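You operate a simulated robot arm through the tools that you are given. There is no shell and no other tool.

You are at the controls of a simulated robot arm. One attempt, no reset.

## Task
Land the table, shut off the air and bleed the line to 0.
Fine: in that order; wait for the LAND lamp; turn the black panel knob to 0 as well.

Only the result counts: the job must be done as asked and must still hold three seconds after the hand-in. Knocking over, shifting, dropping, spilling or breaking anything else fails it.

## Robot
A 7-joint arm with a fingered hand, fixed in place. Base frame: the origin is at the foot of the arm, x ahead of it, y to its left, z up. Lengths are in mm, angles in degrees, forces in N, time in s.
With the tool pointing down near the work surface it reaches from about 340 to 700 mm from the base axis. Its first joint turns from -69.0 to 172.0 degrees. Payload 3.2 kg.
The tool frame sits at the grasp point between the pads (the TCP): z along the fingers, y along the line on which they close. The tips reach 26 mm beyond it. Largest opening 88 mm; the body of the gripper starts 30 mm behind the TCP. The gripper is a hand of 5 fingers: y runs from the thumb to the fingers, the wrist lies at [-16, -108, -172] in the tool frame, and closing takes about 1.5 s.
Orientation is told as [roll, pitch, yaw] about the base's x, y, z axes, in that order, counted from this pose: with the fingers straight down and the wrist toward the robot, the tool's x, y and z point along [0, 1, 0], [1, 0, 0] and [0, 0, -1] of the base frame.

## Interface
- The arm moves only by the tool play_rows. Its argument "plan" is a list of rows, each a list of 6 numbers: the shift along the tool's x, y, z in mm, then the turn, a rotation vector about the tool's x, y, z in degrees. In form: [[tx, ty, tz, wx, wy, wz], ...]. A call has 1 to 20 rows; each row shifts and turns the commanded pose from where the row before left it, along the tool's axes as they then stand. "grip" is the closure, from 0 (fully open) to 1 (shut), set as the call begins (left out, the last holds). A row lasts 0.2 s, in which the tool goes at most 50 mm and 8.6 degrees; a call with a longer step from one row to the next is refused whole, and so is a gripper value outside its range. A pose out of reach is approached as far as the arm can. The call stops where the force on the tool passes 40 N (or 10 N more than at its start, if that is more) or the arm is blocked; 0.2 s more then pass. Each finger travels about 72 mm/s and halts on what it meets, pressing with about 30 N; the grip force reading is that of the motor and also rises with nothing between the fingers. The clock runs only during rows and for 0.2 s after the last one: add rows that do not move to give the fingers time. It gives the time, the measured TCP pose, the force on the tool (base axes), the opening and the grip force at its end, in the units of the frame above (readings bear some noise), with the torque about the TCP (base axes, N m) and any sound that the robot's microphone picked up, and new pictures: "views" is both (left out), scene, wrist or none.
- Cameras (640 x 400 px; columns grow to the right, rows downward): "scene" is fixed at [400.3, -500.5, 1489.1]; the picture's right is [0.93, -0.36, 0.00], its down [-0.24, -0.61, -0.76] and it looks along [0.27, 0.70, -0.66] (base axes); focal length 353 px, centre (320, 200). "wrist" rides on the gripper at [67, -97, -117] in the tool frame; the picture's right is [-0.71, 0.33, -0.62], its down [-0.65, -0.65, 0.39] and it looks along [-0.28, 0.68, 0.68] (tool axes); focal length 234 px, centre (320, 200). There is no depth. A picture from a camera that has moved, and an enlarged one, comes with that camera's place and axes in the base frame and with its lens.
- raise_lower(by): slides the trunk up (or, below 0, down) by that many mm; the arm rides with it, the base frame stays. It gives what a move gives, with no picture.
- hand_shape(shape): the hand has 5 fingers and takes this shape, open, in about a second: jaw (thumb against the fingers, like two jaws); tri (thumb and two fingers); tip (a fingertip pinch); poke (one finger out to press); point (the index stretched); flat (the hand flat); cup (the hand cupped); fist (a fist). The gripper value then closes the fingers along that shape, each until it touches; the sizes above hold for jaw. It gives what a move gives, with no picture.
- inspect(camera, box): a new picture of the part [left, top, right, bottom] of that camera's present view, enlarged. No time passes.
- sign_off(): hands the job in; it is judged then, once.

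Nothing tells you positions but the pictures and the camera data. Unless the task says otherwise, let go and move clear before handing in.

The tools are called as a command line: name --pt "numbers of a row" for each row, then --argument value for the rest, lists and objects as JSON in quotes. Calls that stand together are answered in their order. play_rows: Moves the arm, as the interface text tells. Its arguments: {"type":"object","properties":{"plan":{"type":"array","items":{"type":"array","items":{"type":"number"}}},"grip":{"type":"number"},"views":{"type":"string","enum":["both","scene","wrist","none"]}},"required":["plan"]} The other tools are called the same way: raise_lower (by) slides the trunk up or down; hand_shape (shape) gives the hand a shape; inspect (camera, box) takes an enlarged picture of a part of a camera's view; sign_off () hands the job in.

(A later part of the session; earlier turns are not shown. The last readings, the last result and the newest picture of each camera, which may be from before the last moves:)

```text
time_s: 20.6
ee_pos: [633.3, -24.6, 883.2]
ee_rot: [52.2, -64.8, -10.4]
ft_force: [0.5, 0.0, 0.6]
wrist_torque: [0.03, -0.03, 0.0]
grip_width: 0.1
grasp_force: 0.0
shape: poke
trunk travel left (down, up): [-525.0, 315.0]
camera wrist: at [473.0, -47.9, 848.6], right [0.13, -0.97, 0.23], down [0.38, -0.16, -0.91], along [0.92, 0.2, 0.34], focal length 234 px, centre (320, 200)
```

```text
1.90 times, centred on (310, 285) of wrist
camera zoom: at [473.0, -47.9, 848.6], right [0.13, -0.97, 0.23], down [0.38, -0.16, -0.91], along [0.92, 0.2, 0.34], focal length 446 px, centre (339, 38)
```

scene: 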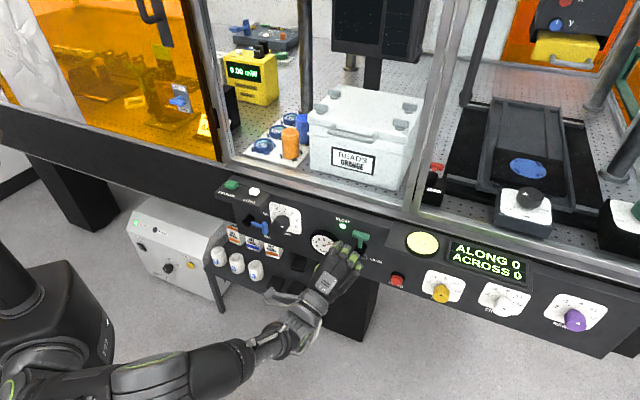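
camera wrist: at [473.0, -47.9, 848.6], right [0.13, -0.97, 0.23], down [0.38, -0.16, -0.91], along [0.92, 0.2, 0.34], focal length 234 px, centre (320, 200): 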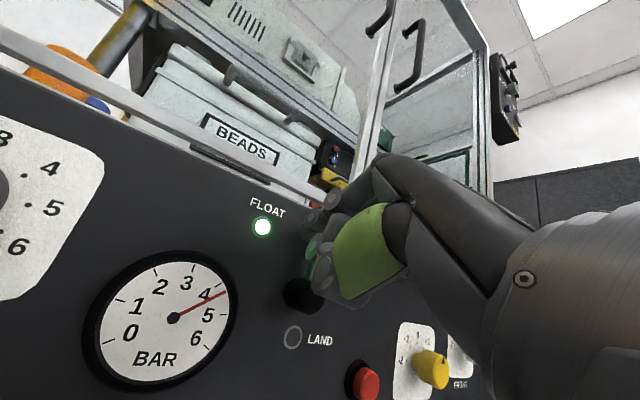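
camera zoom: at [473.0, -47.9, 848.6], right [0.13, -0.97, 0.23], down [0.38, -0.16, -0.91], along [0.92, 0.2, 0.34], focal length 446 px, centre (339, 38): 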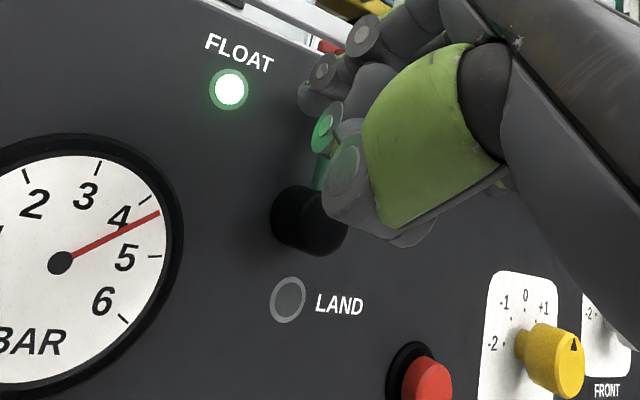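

The fingertip is aligned left of the lever arm, below the T-bar. I'll move straight in toward the panel.

play_rows --pt "0.5 2.1 8 0 0 0" --pt "0.5 2.1 8 0 0 0" --pt "0.5 2.1 8 0 0 0" --pt "0.5 2.1 7 0 0 0" --pt "0 0 0 0 0 0"

inspect --camera "scene" --box '[290, 195, 410, 270]'

inspect --camera "wrist" --box '[220, 180, 400, 390]'

```text
time_s: 21.9
ee_pos: [656.8, -5.6, 882.8]
ee_rot: [52.1, -64.7, -10.4]
ft_force: [-1.8, -3.3, -2.8]
wrist_torque: [0.0, 0.03, -0.06]
grip_width: 0.1
grasp_force: 0.0
shape: poke
trunk travel left (down, up): [-525.0, 315.0]
camera wrist: at [496.6, -27.4, 848.5], right [0.13, -0.97, 0.22], down [0.38, -0.16, -0.91], along [0.92, 0.2, 0.34], focal length 234 px, centre (320, 200)
```

scene: 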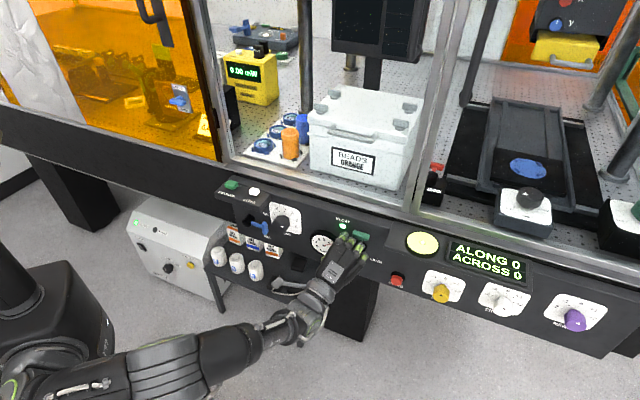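
wrist: 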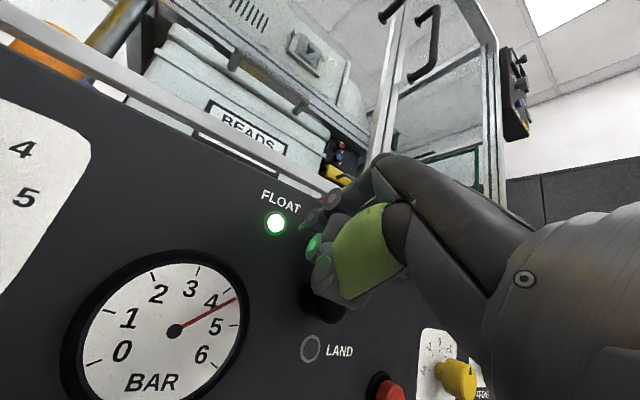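

```text
5.33 times, centred on (350, 232) of scene
camera zoom: at [400.3, -500.5, 1489.1], right [0.93, -0.36, 0.0], down [-0.24, -0.61, -0.76], along [0.27, 0.7, -0.66], focal length 1885 px, centre (160, 27)
```

zoom: 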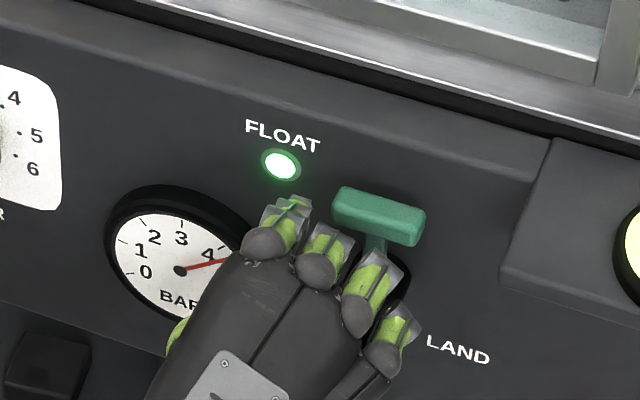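

```text
1.90 times, centred on (310, 285) of wrist
camera zoom: at [496.6, -27.4, 848.5], right [0.13, -0.97, 0.22], down [0.38, -0.16, -0.91], along [0.92, 0.2, 0.34], focal length 446 px, centre (339, 38)
```

zoom: 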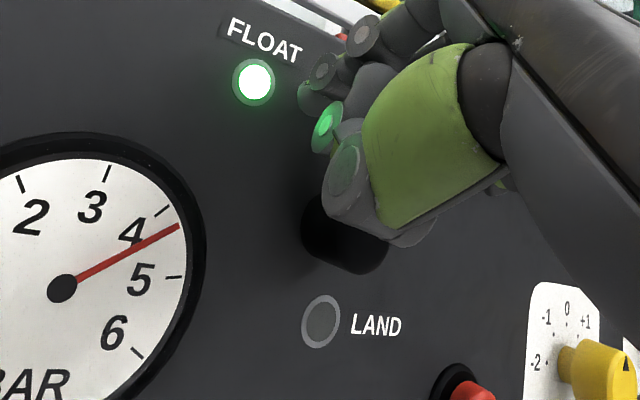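

There is light contact, which fits the fingertip tucked under the T-bar beside the arm. I'll begin pushing right along the lever's arc and check that it follows.

play_rows --pt "-6.2 -0.1 0.6 0 0 0" --pt "-6.0 5.8 -0.9 0 0 0" --pt "-7.4 3.2 -0.1 0 0 0" --pt "0 0 0 0 0 0"

inspect --camera "scene" --box '[290, 195, 410, 270]'

```text
time_s: 22.9
ee_pos: [670.6, -20.4, 886.0]
ee_rot: [52.2, -64.8, -10.4]
ft_force: [-3.0, -2.1, -3.2]
wrist_torque: [-0.01, 0.08, -0.04]
grip_width: 0.0
grasp_force: 0.0
shape: poke
trunk travel left (down, up): [-525.0, 315.0]
camera wrist: at [511.2, -42.6, 851.1], right [0.13, -0.97, 0.22], down [0.38, -0.16, -0.91], along [0.92, 0.2, 0.34], focal length 234 px, centre (320, 200)
```

scene: 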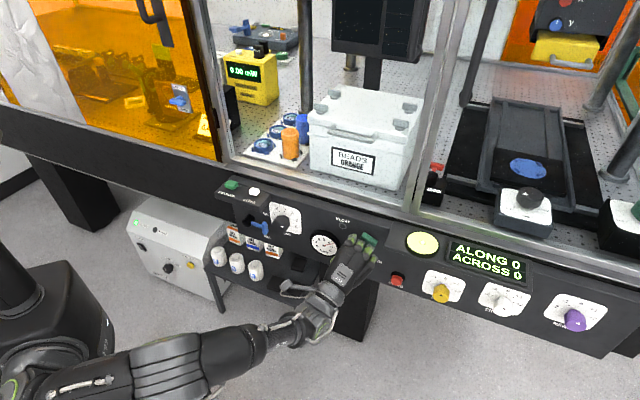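
wrist: 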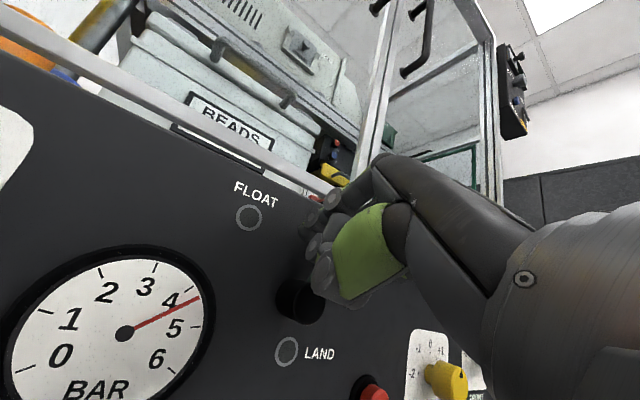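

```text
5.33 times, centred on (350, 232) of scene
camera zoom: at [400.3, -500.5, 1489.1], right [0.93, -0.36, 0.0], down [-0.24, -0.61, -0.76], along [0.27, 0.7, -0.66], focal length 1885 px, centre (160, 27)
```

zoom: 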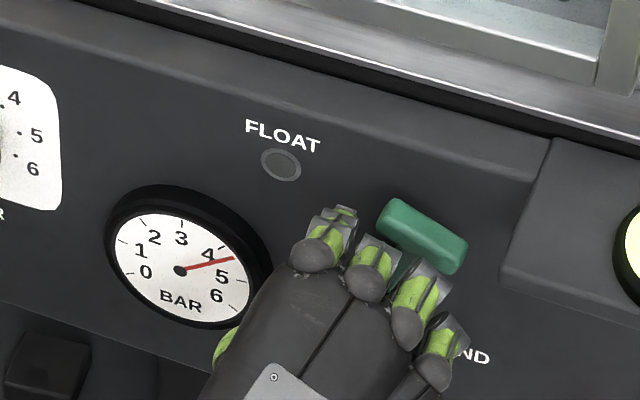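

The lever is following and the FLOAT lamp has gone out. I'll continue along the arc to the LAND position.

play_rows --pt "-8.4 2.0 0.3 0 0 0" --pt "-8.7 0.1 0.8 0 0 0" --pt "-9.3 -2.3 1.4 0 0 0" --pt "0 0 0 0 0 0"

inspect --camera "scene" --box '[290, 195, 410, 270]'

```text
time_s: 23.9
ee_pos: [689.3, -36.2, 876.4]
ee_rot: [52.0, -64.9, -10.2]
ft_force: [-2.8, 0.4, -1.0]
wrist_torque: [0.0, 0.01, 0.01]
grip_width: 0.0
grasp_force: 0.0
shape: poke
trunk travel left (down, up): [-525.0, 315.0]
camera wrist: at [528.0, -58.5, 841.3], right [0.13, -0.97, 0.23], down [0.38, -0.16, -0.91], along [0.92, 0.2, 0.34], focal length 234 px, centre (320, 200)
```

scene: 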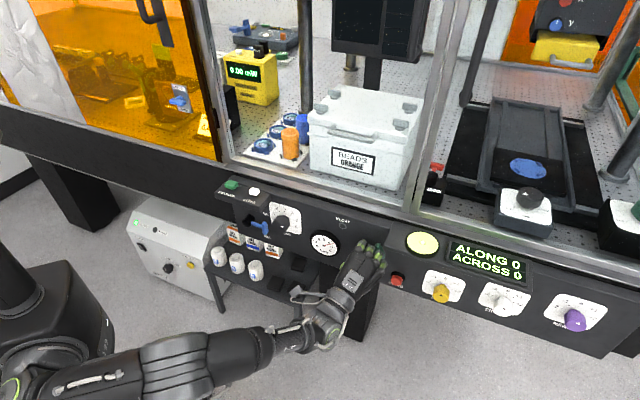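
wrist: 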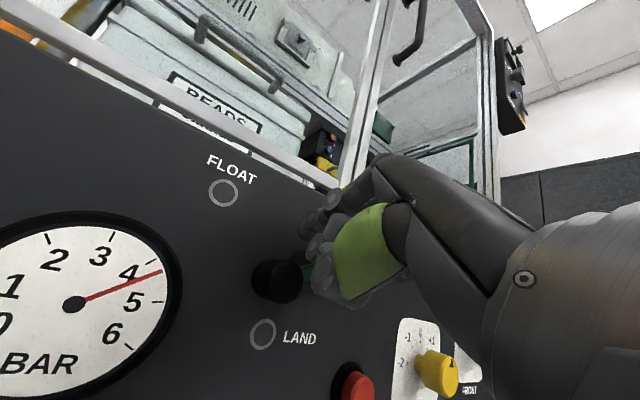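

```text
5.33 times, centred on (350, 232) of scene
camera zoom: at [400.3, -500.5, 1489.1], right [0.93, -0.36, 0.0], down [-0.24, -0.61, -0.76], along [0.27, 0.7, -0.66], focal length 1885 px, centre (160, 27)
```

zoom: 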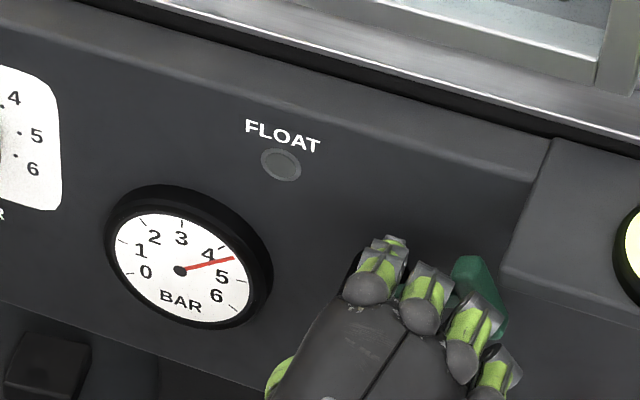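

The lever is nearly horizontal. I'll finish the last part of the stroke.

play_rows --pt "-7.8 -5.4 2.1 0 0 0" --pt "-3.0 -4.0 1.3 0 0 0" --pt "-1.3 -3.6 1.0 0 0 0" --pt "0 0 0 0 0 0"

inspect --camera "wrist" --box '[180, 180, 400, 390]'

inspect --camera "scene" --box '[290, 195, 410, 270]'

```text
time_s: 24.9
ee_pos: [693.1, -41.0, 858.4]
ee_rot: [52.0, -64.8, -10.4]
ft_force: [0.6, -0.1, 0.6]
wrist_torque: [-0.02, -0.02, 0.01]
grip_width: 0.1
grasp_force: 0.1
shape: poke
trunk travel left (down, up): [-525.0, 315.0]
camera wrist: at [533.7, -63.5, 824.2], right [0.13, -0.97, 0.23], down [0.38, -0.16, -0.91], along [0.92, 0.2, 0.34], focal length 234 px, centre (320, 200)
```

scene: 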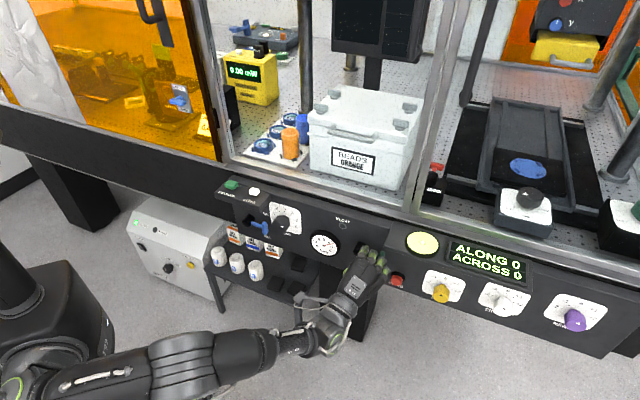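
wrist: 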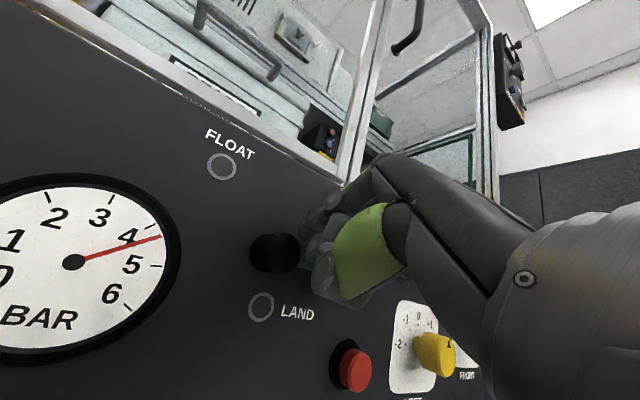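

```text
1.90 times, centred on (290, 285) of wrist
camera zoom: at [533.7, -63.5, 824.2], right [0.13, -0.97, 0.23], down [0.38, -0.16, -0.91], along [0.92, 0.2, 0.34], focal length 446 px, centre (377, 38)
```

zoom: 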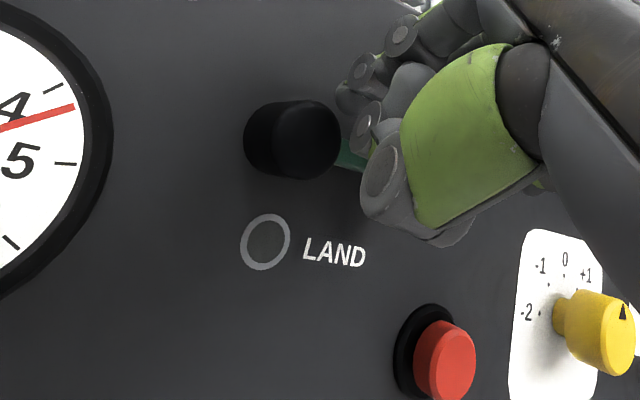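

```text
5.33 times, centred on (350, 232) of scene
camera zoom: at [400.3, -500.5, 1489.1], right [0.93, -0.36, 0.0], down [-0.24, -0.61, -0.76], along [0.27, 0.7, -0.66], focal length 1885 px, centre (160, 27)
```

zoom: 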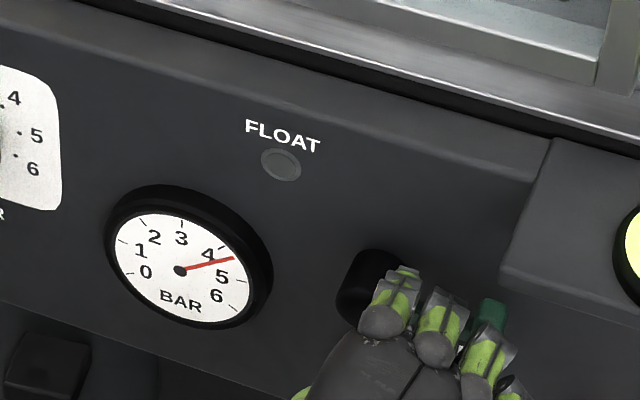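

The lever looks fully over at LAND and the lamps are still off, so I'll wait for the table to settle and the LAND lamp to light.

play_rows --pt "0 0 0 0 0 0" --pt "0 0 0 0 0 0" --pt "0 0 0 0 0 0" --pt "0 0 0 0 0 0" --pt "0 0 0 0 0 0" --pt "0 0 0 0 0 0" --pt "0 0 0 0 0 0" --pt "0 0 0 0 0 0" --pt "0 0 0 0 0 0" --pt "0 0 0 0 0 0" --pt "0 0 0 0 0 0" --pt "0 0 0 0 0 0" --pt "0 0 0 0 0 0" --pt "0 0 0 0 0 0" --pt "0 0 0 0 0 0" --views "wrist"

inspect --camera "wrist" --box '[180, 180, 400, 390]'

```text
time_s: 28.1
ee_pos: [694.1, -41.6, 859.7]
ee_rot: [52.1, -64.8, -10.4]
ft_force: [0.4, -0.3, 1.1]
wrist_torque: [-0.01, -0.05, 0.0]
grip_width: 0.2
grasp_force: 0.0
shape: poke
trunk travel left (down, up): [-525.0, 315.0]
camera wrist: at [533.6, -63.5, 824.2], right [0.13, -0.97, 0.23], down [0.38, -0.16, -0.91], along [0.92, 0.2, 0.34], focal length 234 px, centre (320, 200)
```

wrist: 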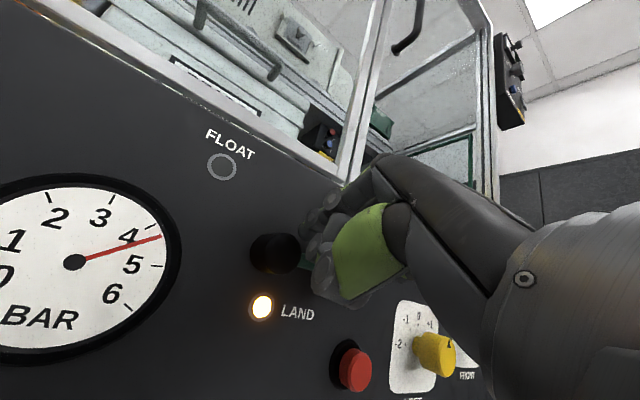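

```text
1.90 times, centred on (290, 285) of wrist
camera zoom: at [533.6, -63.5, 824.2], right [0.13, -0.97, 0.23], down [0.38, -0.16, -0.91], along [0.92, 0.2, 0.34], focal length 446 px, centre (377, 38)
```

zoom: 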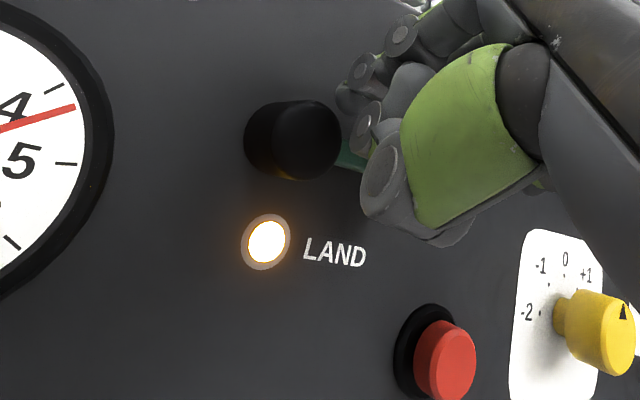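

The LAND lamp is lit, so the table is down. I'll back straight out from the lever, then travel left in free space to in front of the blue AIR valve.

play_rows --pt "0 0 -10 0 0 0" --pt "0 0 -15 0 0 0" --pt "0 0 -20 0 0 0" --pt "0 0 -10 0 0 0" --pt "0 0 0 0 0 0"

inspect --camera "scene" --box '[310, 205, 410, 280]'

```text
time_s: 29.2
ee_pos: [655.6, -78.1, 873.2]
ee_rot: [52.1, -64.7, -10.5]
ft_force: [0.8, 1.1, 0.7]
wrist_torque: [-0.01, 0.01, -0.01]
grip_width: 0.0
grasp_force: 0.1
shape: poke
trunk travel left (down, up): [-525.0, 315.0]
camera wrist: at [495.0, -101.3, 838.1], right [0.13, -0.97, 0.23], down [0.38, -0.16, -0.91], along [0.92, 0.2, 0.34], focal length 234 px, centre (320, 200)
```

scene: 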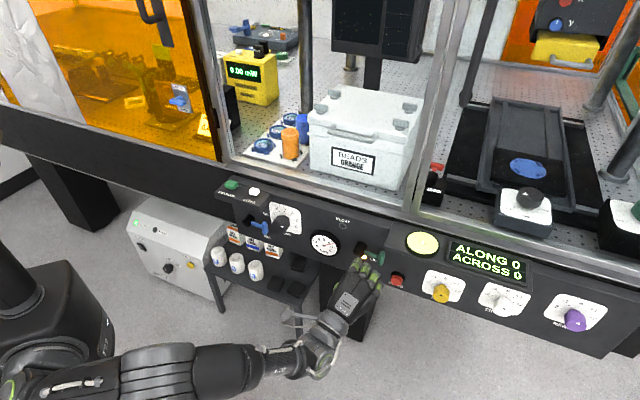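
wrist: 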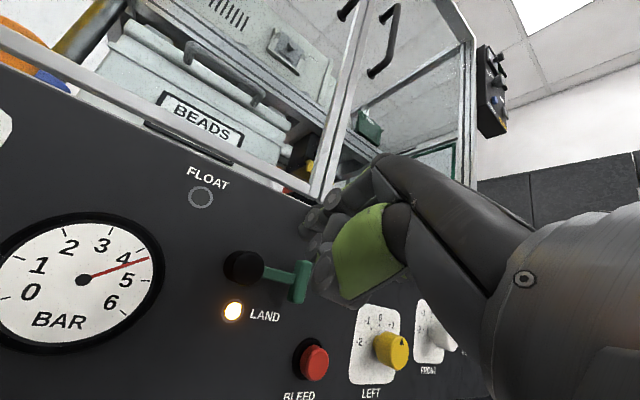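

```text
5.33 times, centred on (360, 242) of scene
camera zoom: at [400.3, -500.5, 1489.1], right [0.93, -0.36, 0.0], down [-0.24, -0.61, -0.76], along [0.27, 0.7, -0.66], focal length 1885 px, centre (107, -27)
```

zoom: 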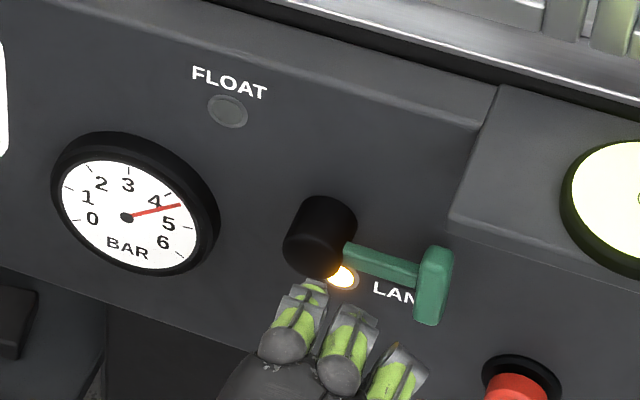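

The green lever is clearly horizontal at LAND with the amber LAND lamp on. Now I'll move left to the blue valve.

play_rows --pt "44.5 -16.2 0 0 0 0" --pt "44.5 -16.2 0 0 0 0" --pt "44.5 -16.2 0 0 0 0" --pt "44.5 -16.2 0 0 0 0" --pt "44.5 -16.2 0 0 0 0" --pt "44.5 -16.2 0 0 0 0" --pt "0 0 0 0 0 0"

```text
time_s: 30.9
ee_pos: [458.0, 125.6, 876.7]
ee_rot: [52.1, -64.7, -10.4]
ft_force: [0.0, -0.9, -0.4]
wrist_torque: [0.01, -0.02, 0.03]
grip_width: 0.1
grasp_force: 0.1
shape: poke
trunk travel left (down, up): [-525.0, 315.0]
camera wrist: at [298.6, 102.6, 842.9], right [0.13, -0.97, 0.23], down [0.38, -0.16, -0.91], along [0.92, 0.2, 0.34], focal length 234 px, centre (320, 200)
```

scene: 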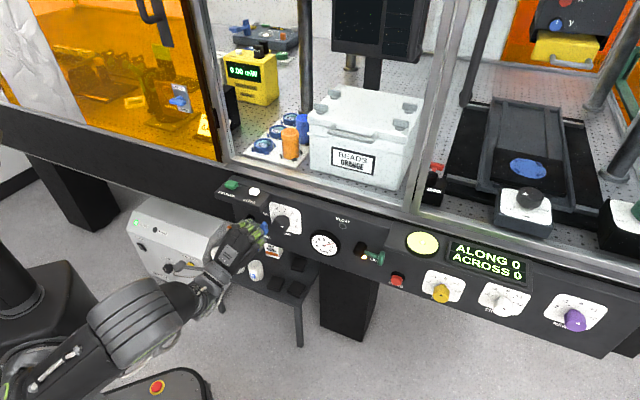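
wrist: 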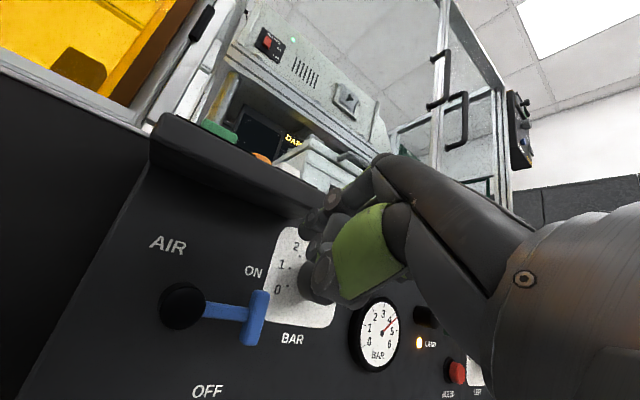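

The blue valve and its ON/OFF labels are clearly visible. I'll roll the hand further clockwise so the neighbouring finger stays out of the lever's sweep and off the black knob.

play_rows --pt "0 0 0 0 0 8" --pt "0 0 0 0 0 8" --pt "0 0 0 0 0 8" --pt "0 0 0 0 0 8" --pt "0 0 0 0 0 8" --pt "0 0 0 0 0 0"

inspect --camera "scene" --box '[220, 190, 310, 250]'

```text
time_s: 32.2
ee_pos: [457.6, 125.1, 874.9]
ee_rot: [72.8, -28.3, -37.0]
ft_force: [-0.6, 0.0, -0.5]
wrist_torque: [0.0, 0.03, -0.03]
grip_width: 0.0
grasp_force: 0.1
shape: poke
trunk travel left (down, up): [-525.0, 315.0]
camera wrist: at [297.4, 131.6, 916.0], right [-0.07, -0.96, -0.27], down [-0.07, 0.28, -0.96], along [0.99, -0.05, -0.09], focal length 234 px, centre (320, 200)
```

scene: 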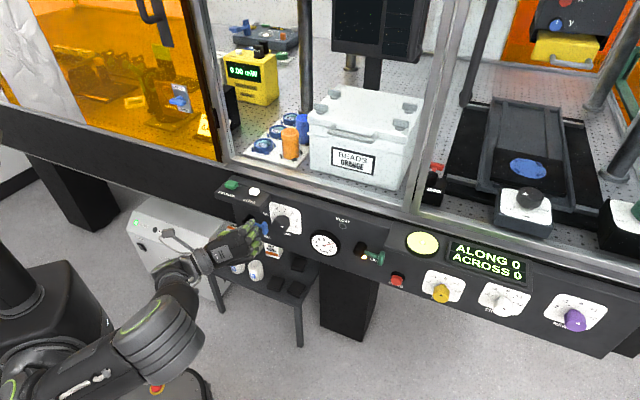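
wrist: 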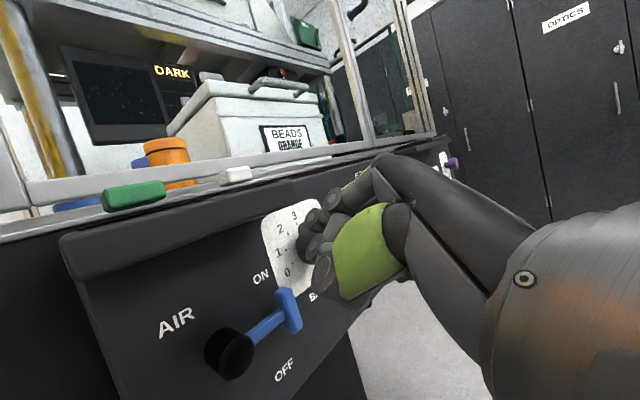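

```text
6.67 times, centred on (265, 220) of scene
camera zoom: at [400.3, -500.5, 1489.1], right [0.93, -0.36, 0.0], down [-0.24, -0.61, -0.76], along [0.27, 0.7, -0.66], focal length 2356 px, centre (687, 67)
```

zoom: 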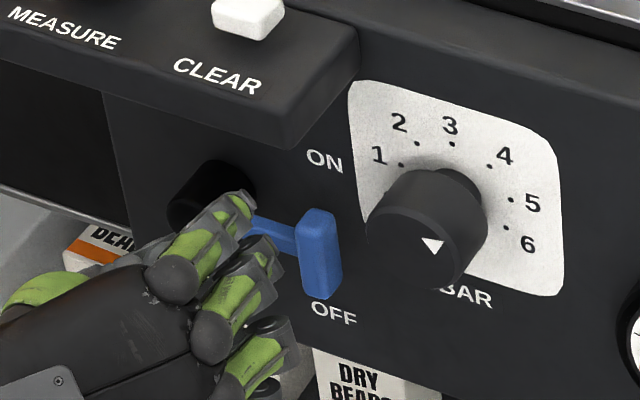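

inspect --camera "scene" --box '[235, 205, 280, 235]'

inspect --camera "wrist" --box '[180, 170, 380, 390]'

```text
13.33 times, centred on (258, 220) of scene
camera zoom: at [400.3, -500.5, 1489.1], right [0.93, -0.36, 0.0], down [-0.24, -0.61, -0.76], along [0.27, 0.7, -0.66], focal length 4712 px, centre (1153, -67)
```

zoom: 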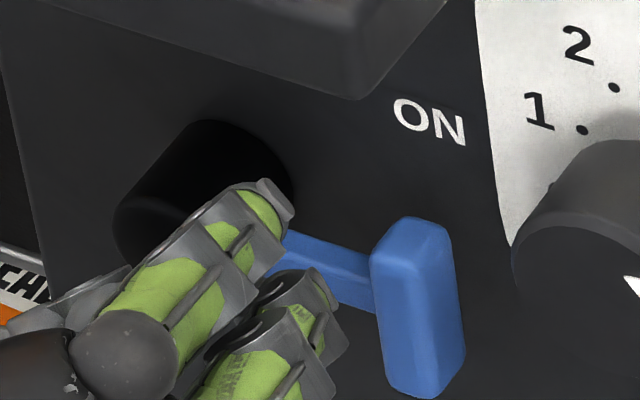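

```text
1.82 times, centred on (280, 280) of wrist
camera zoom: at [297.4, 131.6, 916.0], right [-0.07, -0.96, -0.27], down [-0.07, 0.28, -0.96], along [0.99, -0.05, -0.09], focal length 426 px, centre (393, 54)
```

zoom: 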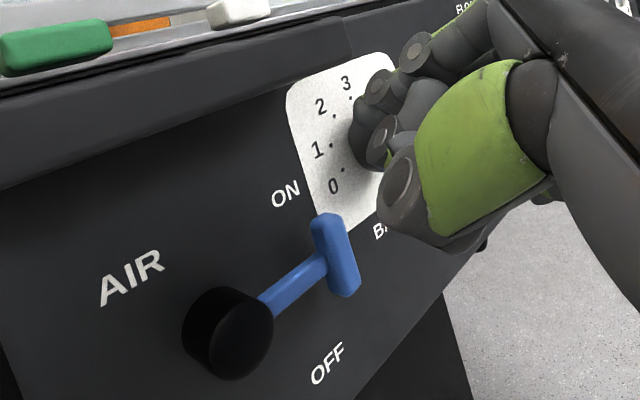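

My re-triangulation puts the fingertip a few mm further right than I assumed, so I've corrected for that. I'll move partway in and check alignment over the top of the blue T-handle.

play_rows --pt "-2.1 -7.6 11.9 0 0 0" --pt "-2.1 -7.5 11.9 0 0 0" --pt "0 0 0 0 0 0"

inspect --camera "scene" --box '[235, 200, 295, 240]'

inspect --camera "wrist" --box '[180, 170, 380, 390]'

```text
time_s: 33.0
ee_pos: [463.1, 146.9, 858.7]
ee_rot: [72.7, -28.4, -37.2]
ft_force: [-0.1, -0.1, 0.0]
wrist_torque: [-0.01, -0.03, -0.01]
grip_width: 0.0
grasp_force: 0.2
shape: poke
trunk travel left (down, up): [-525.0, 315.0]
camera wrist: at [302.9, 154.2, 899.1], right [-0.07, -0.96, -0.27], down [-0.07, 0.28, -0.96], along [1.0, -0.05, -0.09], focal length 234 px, centre (320, 200)
```

scene: 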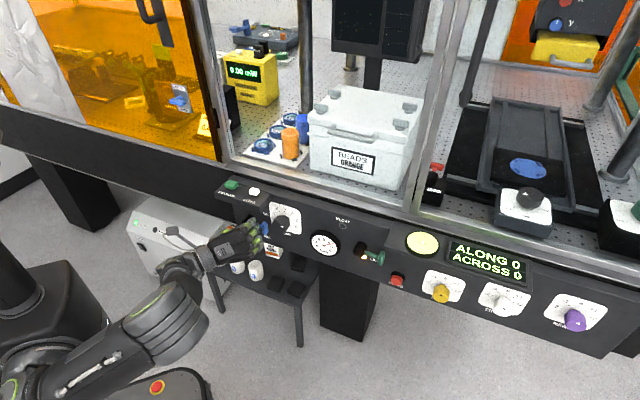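
wrist: 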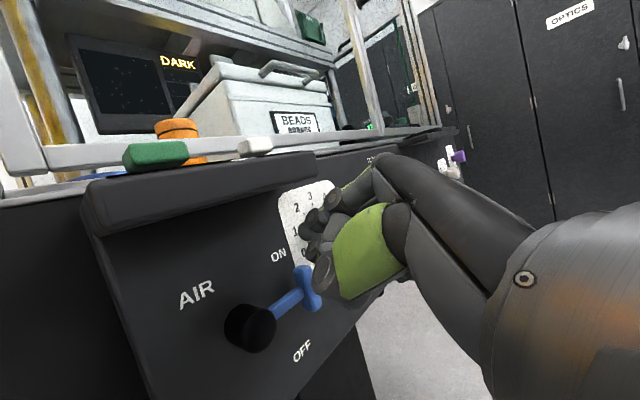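

```text
10.00 times, centred on (265, 220) of scene
camera zoom: at [400.3, -500.5, 1489.1], right [0.93, -0.36, 0.0], down [-0.24, -0.61, -0.76], along [0.27, 0.7, -0.66], focal length 3534 px, centre (870, 0)
```

zoom: 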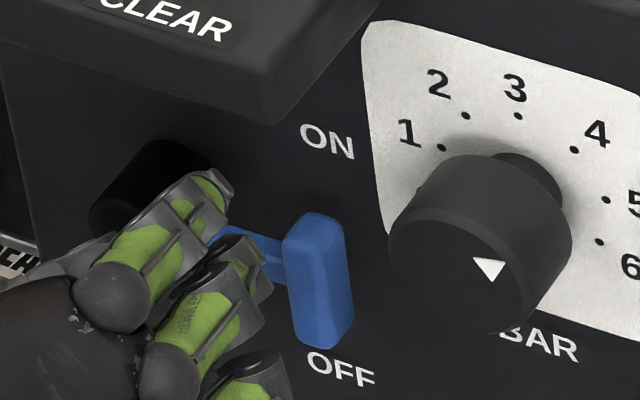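

```text
1.82 times, centred on (280, 280) of wrist
camera zoom: at [302.9, 154.2, 899.1], right [-0.07, -0.96, -0.27], down [-0.07, 0.28, -0.96], along [1.0, -0.05, -0.09], focal length 426 px, centre (393, 54)
```

zoom: 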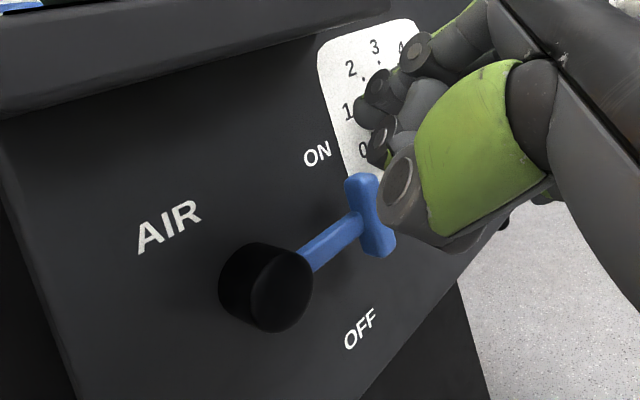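

The fingertip needs to go about 5 mm higher to clear the top of the T-handle on entry. I'll move in with that correction.

play_rows --pt "4.2 1.6 -1.2 0 0 0" --pt "1.8 2.1 9 0 0 0" --pt "1.8 2.1 9 0 0 0" --pt "1.7 2.0 8.9 0 0 0" --pt "0 0 0 0 0 0"

inspect --camera "scene" --box '[235, 200, 295, 240]'

inspect --camera "wrist" --box '[180, 170, 380, 390]'

```text
time_s: 34.2
ee_pos: [484.1, 164.4, 863.2]
ee_rot: [72.6, -28.5, -37.1]
ft_force: [-0.1, -0.3, -1.4]
wrist_torque: [0.02, -0.03, 0.0]
grip_width: 0.1
grasp_force: 0.0
shape: poke
trunk travel left (down, up): [-525.0, 315.0]
camera wrist: at [323.9, 172.2, 903.5], right [-0.07, -0.96, -0.27], down [-0.07, 0.28, -0.96], along [1.0, -0.04, -0.09], focal length 234 px, centre (320, 200)
```

scene: 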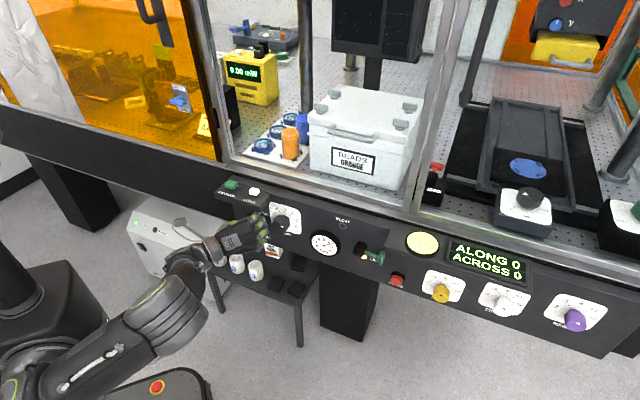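
wrist: 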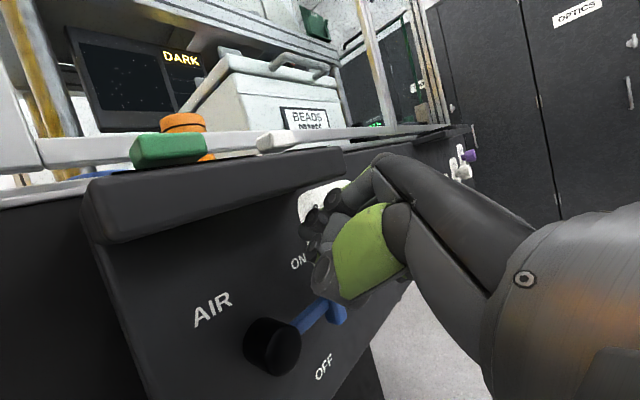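

```text
10.00 times, centred on (265, 220) of scene
camera zoom: at [400.3, -500.5, 1489.1], right [0.93, -0.36, 0.0], down [-0.24, -0.61, -0.76], along [0.27, 0.7, -0.66], focal length 3534 px, centre (870, 0)
```

zoom: 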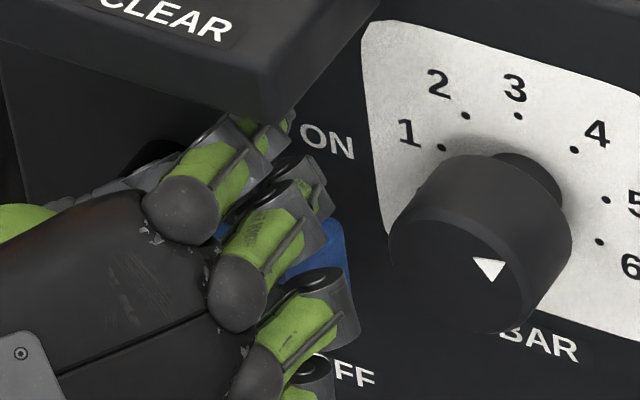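

```text
1.82 times, centred on (280, 280) of wrist
camera zoom: at [323.9, 172.2, 903.5], right [-0.07, -0.96, -0.27], down [-0.07, 0.28, -0.96], along [1.0, -0.04, -0.09], focal length 426 px, centre (393, 54)
```

zoom: 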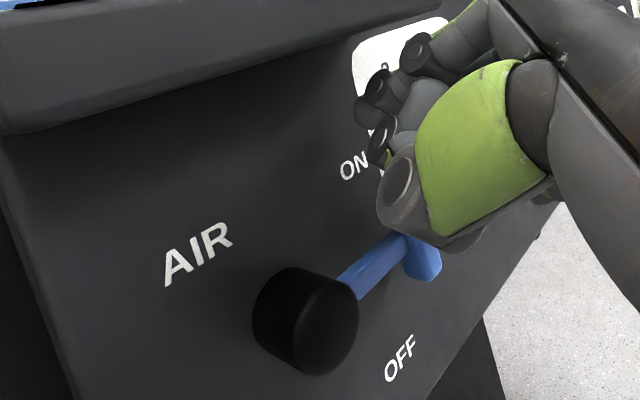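

The fingertip sits above the blue T-handle and there is no contact force. I'll push down along the valve's arc in small steps.

play_rows --pt "-6.3 -5.9 2.3 0 0 0" --pt "-7.3 -1.2 1.9 0 0 0" --pt "-7.3 -1.3 1.9 0 0 0" --pt "-6.7 -3.1 2.0 0 0 0" --pt "-6.6 -3.2 2.0 0 0 0" --pt "0 0 0 0 0 0"

inspect --camera "scene" --box '[235, 200, 295, 240]'

inspect --camera "wrist" --box '[180, 170, 380, 390]'

```text
time_s: 35.6
ee_pos: [488.0, 161.3, 824.2]
ee_rot: [72.7, -28.5, -37.2]
ft_force: [-0.1, 0.0, -0.2]
wrist_torque: [0.01, -0.02, -0.02]
grip_width: 0.0
grasp_force: 0.1
shape: poke
trunk travel left (down, up): [-525.0, 315.0]
camera wrist: at [327.1, 168.3, 864.9], right [-0.07, -0.96, -0.27], down [-0.07, 0.28, -0.96], along [1.0, -0.04, -0.09], focal length 234 px, centre (320, 200)
```

scene: 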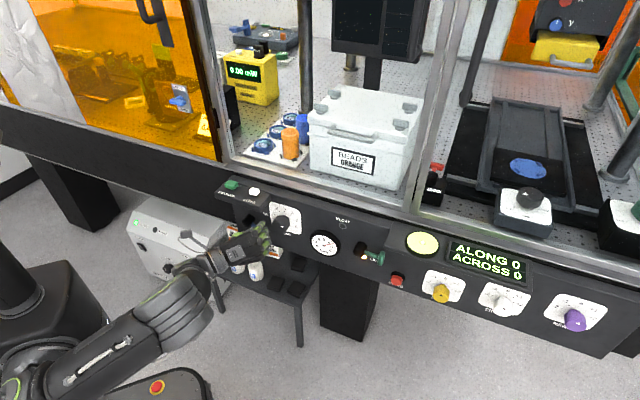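
wrist: 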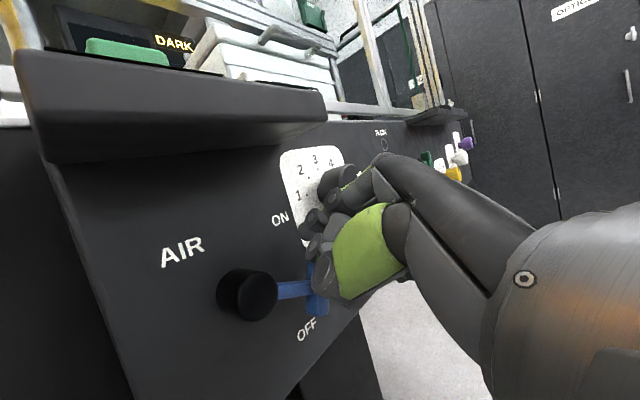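

```text
10.00 times, centred on (265, 220) of scene
camera zoom: at [400.3, -500.5, 1489.1], right [0.93, -0.36, 0.0], down [-0.24, -0.61, -0.76], along [0.27, 0.7, -0.66], focal length 3534 px, centre (870, 0)
```

zoom: 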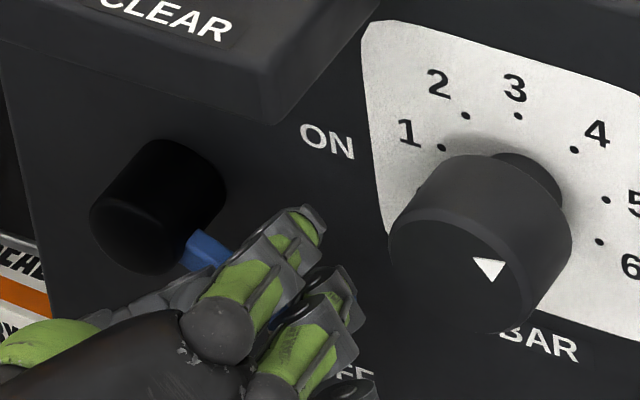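

```text
1.82 times, centred on (280, 280) of wrist
camera zoom: at [327.1, 168.3, 864.9], right [-0.07, -0.96, -0.27], down [-0.07, 0.28, -0.96], along [1.0, -0.04, -0.09], focal length 426 px, centre (393, 54)
```

zoom: 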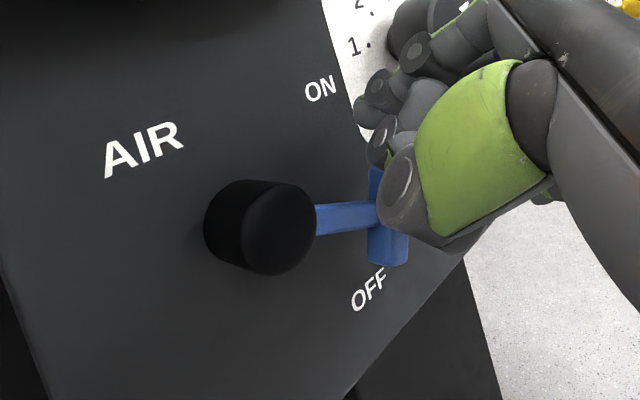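

The blue lever has begun turning clockwise. I'll continue along the arc.

play_rows --pt "-5.6 -4.8 2.0 0 0 0" --pt "-5.5 -4.9 1.9 0 0 0" --pt "-4.1 -6.1 1.8 0 0 0" --pt "-4.1 -6.2 1.8 0 0 0" --pt "0 0 0 0 0 0"

inspect --camera "scene" --box '[235, 200, 295, 240]'

inspect --camera "wrist" --box '[180, 170, 380, 390]'

```text
time_s: 36.9
ee_pos: [480.4, 170.5, 795.7]
ee_rot: [72.5, -28.4, -37.0]
ft_force: [0.3, -0.7, 0.4]
wrist_torque: [-0.03, 0.05, 0.02]
grip_width: 0.2
grasp_force: 0.0
shape: poke
trunk travel left (down, up): [-525.0, 315.0]
camera wrist: at [320.3, 176.1, 835.7], right [-0.07, -0.96, -0.27], down [-0.07, 0.28, -0.96], along [1.0, -0.04, -0.09], focal length 234 px, centre (320, 200)
```

scene: 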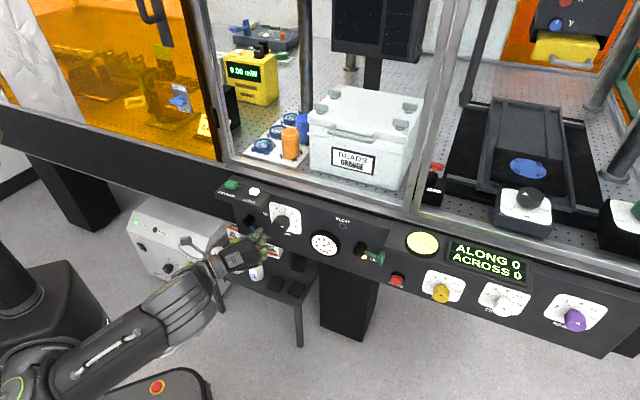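
wrist: 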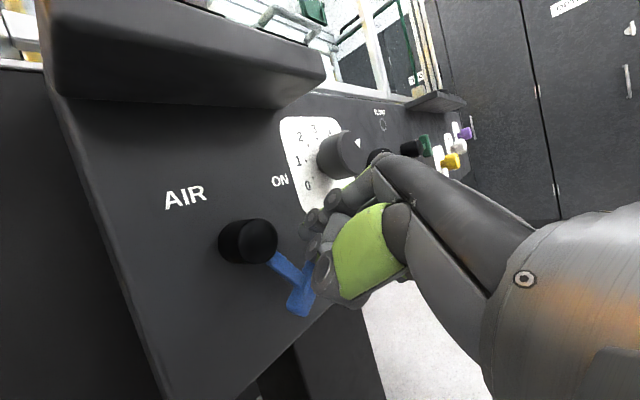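

```text
10.00 times, centred on (265, 220) of scene
camera zoom: at [400.3, -500.5, 1489.1], right [0.93, -0.36, 0.0], down [-0.24, -0.61, -0.76], along [0.27, 0.7, -0.66], focal length 3534 px, centre (870, 0)
```

zoom: 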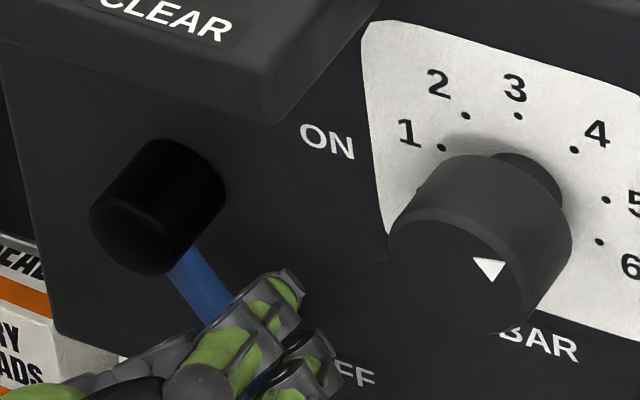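

```text
1.82 times, centred on (280, 280) of wrist
camera zoom: at [320.3, 176.1, 835.7], right [-0.07, -0.96, -0.27], down [-0.07, 0.28, -0.96], along [1.0, -0.04, -0.09], focal length 426 px, centre (393, 54)
```

zoom: 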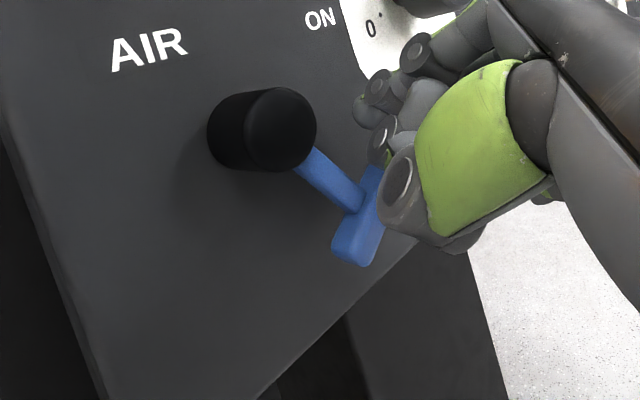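

play_rows --pt "-2.6 -6.1 1.5 0 0 0" --pt "-2.6 -6.1 1.4 0 0 0" --pt "-0.5 -7.5 1.2 0 0 0" --pt "-0.5 -7.6 1.1 0 0 0" --pt "0.9 -5.5 0.5 0 0 0" --pt "0 0 0 0 0 0"

inspect --camera "scene" --box '[235, 200, 295, 240]'

inspect --camera "wrist" --box '[180, 170, 380, 390]'

```text
time_s: 38.2
ee_pos: [463.5, 187.1, 774.7]
ee_rot: [72.7, -28.4, -37.1]
ft_force: [1.5, -2.3, 0.6]
wrist_torque: [-0.03, -0.02, -0.09]
grip_width: 0.1
grasp_force: 0.1
shape: poke
trunk travel left (down, up): [-525.0, 315.0]
camera wrist: at [302.9, 193.5, 814.9], right [-0.07, -0.96, -0.27], down [-0.07, 0.28, -0.96], along [1.0, -0.05, -0.09], focal length 234 px, centre (320, 200)
```

scene: 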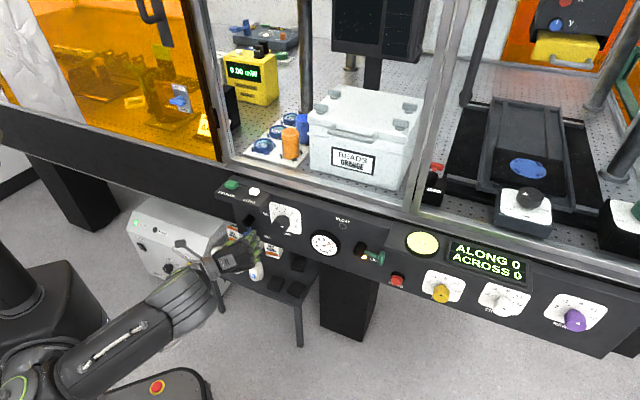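
wrist: 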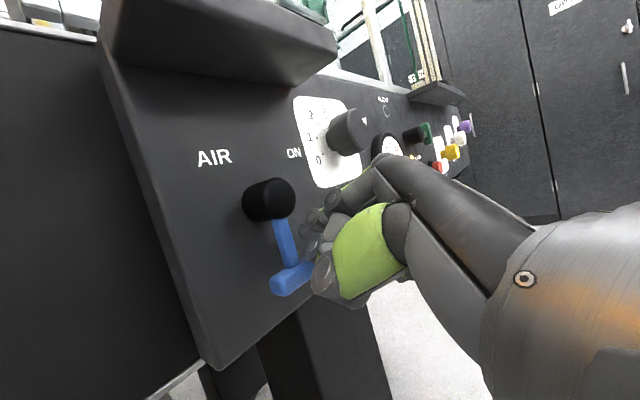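

```text
10.00 times, centred on (265, 220) of scene
camera zoom: at [400.3, -500.5, 1489.1], right [0.93, -0.36, 0.0], down [-0.24, -0.61, -0.76], along [0.27, 0.7, -0.66], focal length 3534 px, centre (870, 0)
```

zoom: 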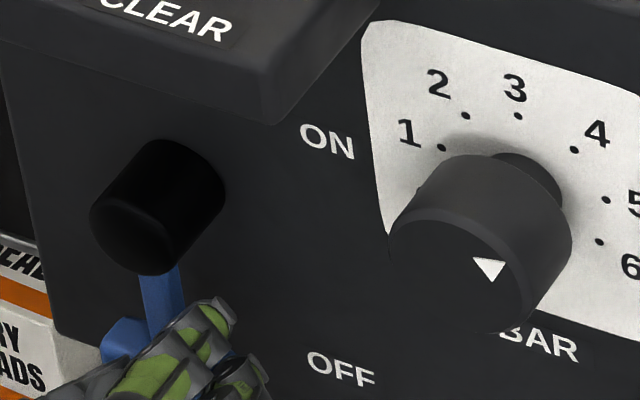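

```text
1.82 times, centred on (280, 280) of wrist
camera zoom: at [302.9, 193.5, 814.9], right [-0.07, -0.96, -0.27], down [-0.07, 0.28, -0.96], along [1.0, -0.05, -0.09], focal length 426 px, centre (393, 54)
```

zoom: 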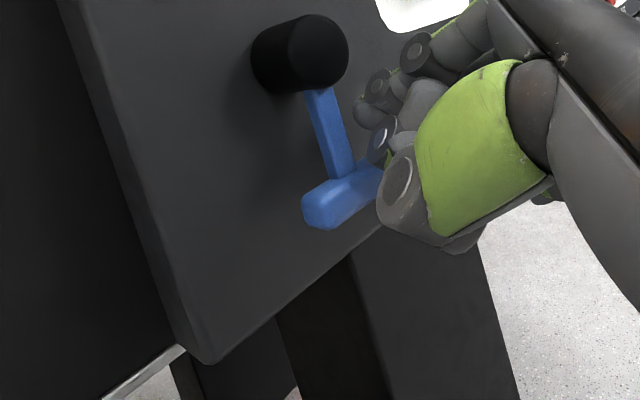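

The lever is almost fully down. I'll nudge a little further left to seat it in OFF.

play_rows --pt "1.5 -3.0 0 0 0 0" --pt "1.5 -3.0 0 0 0 0" --pt "1.5 -2.6 0 0 0 0" --pt "0 0 0 0 0 0" --pt "0 0 0 0 0 0"

inspect --camera "scene" --box '[235, 200, 295, 240]'

inspect --camera "wrist" --box '[180, 170, 380, 390]'

```text
time_s: 39.5
ee_pos: [457.0, 194.1, 777.9]
ee_rot: [73.4, -28.3, -37.4]
ft_force: [11.5, -15.6, 10.2]
wrist_torque: [-0.01, -0.32, -0.35]
grip_width: 0.2
grasp_force: 0.1
shape: poke
trunk travel left (down, up): [-525.0, 315.0]
camera wrist: at [296.1, 199.0, 817.5], right [-0.07, -0.96, -0.28], down [-0.07, 0.29, -0.96], along [1.0, -0.04, -0.08], focal length 234 px, centre (320, 200)
```

scene: 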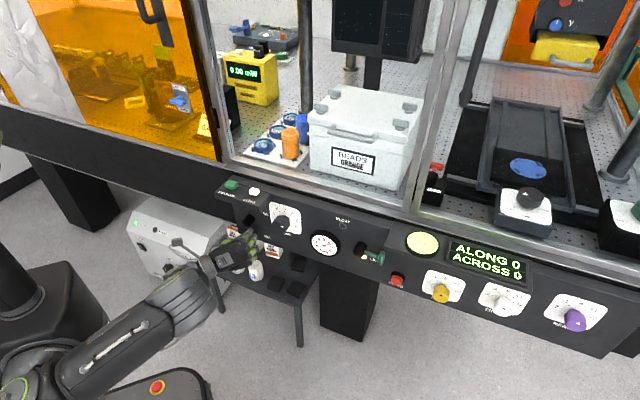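
wrist: 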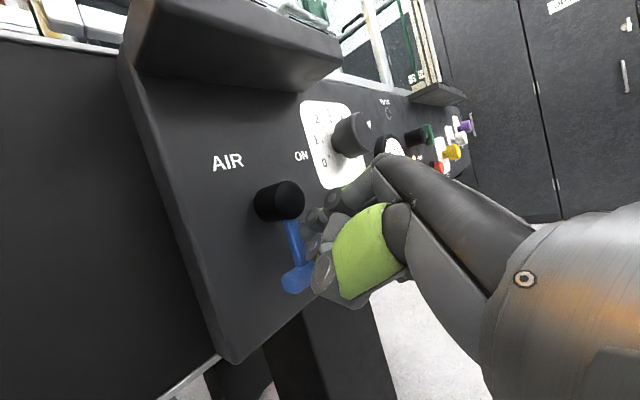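

```text
10.00 times, centred on (265, 220) of scene
camera zoom: at [400.3, -500.5, 1489.1], right [0.93, -0.36, 0.0], down [-0.24, -0.61, -0.76], along [0.27, 0.7, -0.66], focal length 3534 px, centre (870, 0)
```

zoom: 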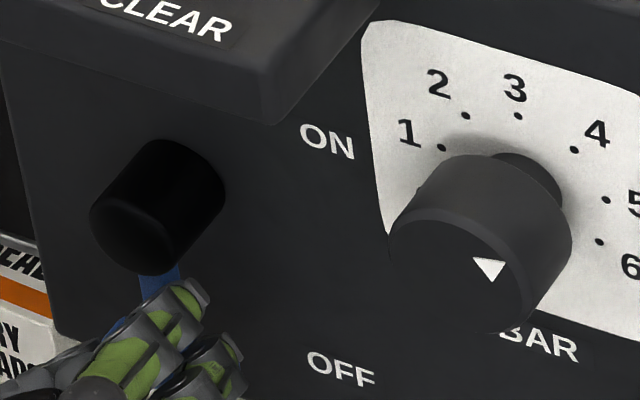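

```text
1.82 times, centred on (280, 280) of wrist
camera zoom: at [296.1, 199.0, 817.5], right [-0.07, -0.96, -0.28], down [-0.07, 0.29, -0.96], along [1.0, -0.04, -0.08], focal length 426 px, centre (393, 54)
```

zoom: 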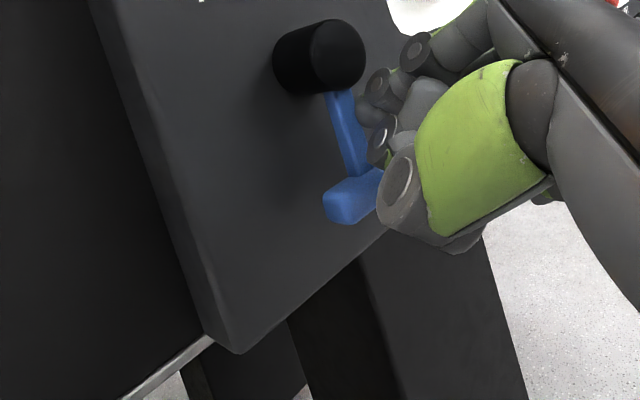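

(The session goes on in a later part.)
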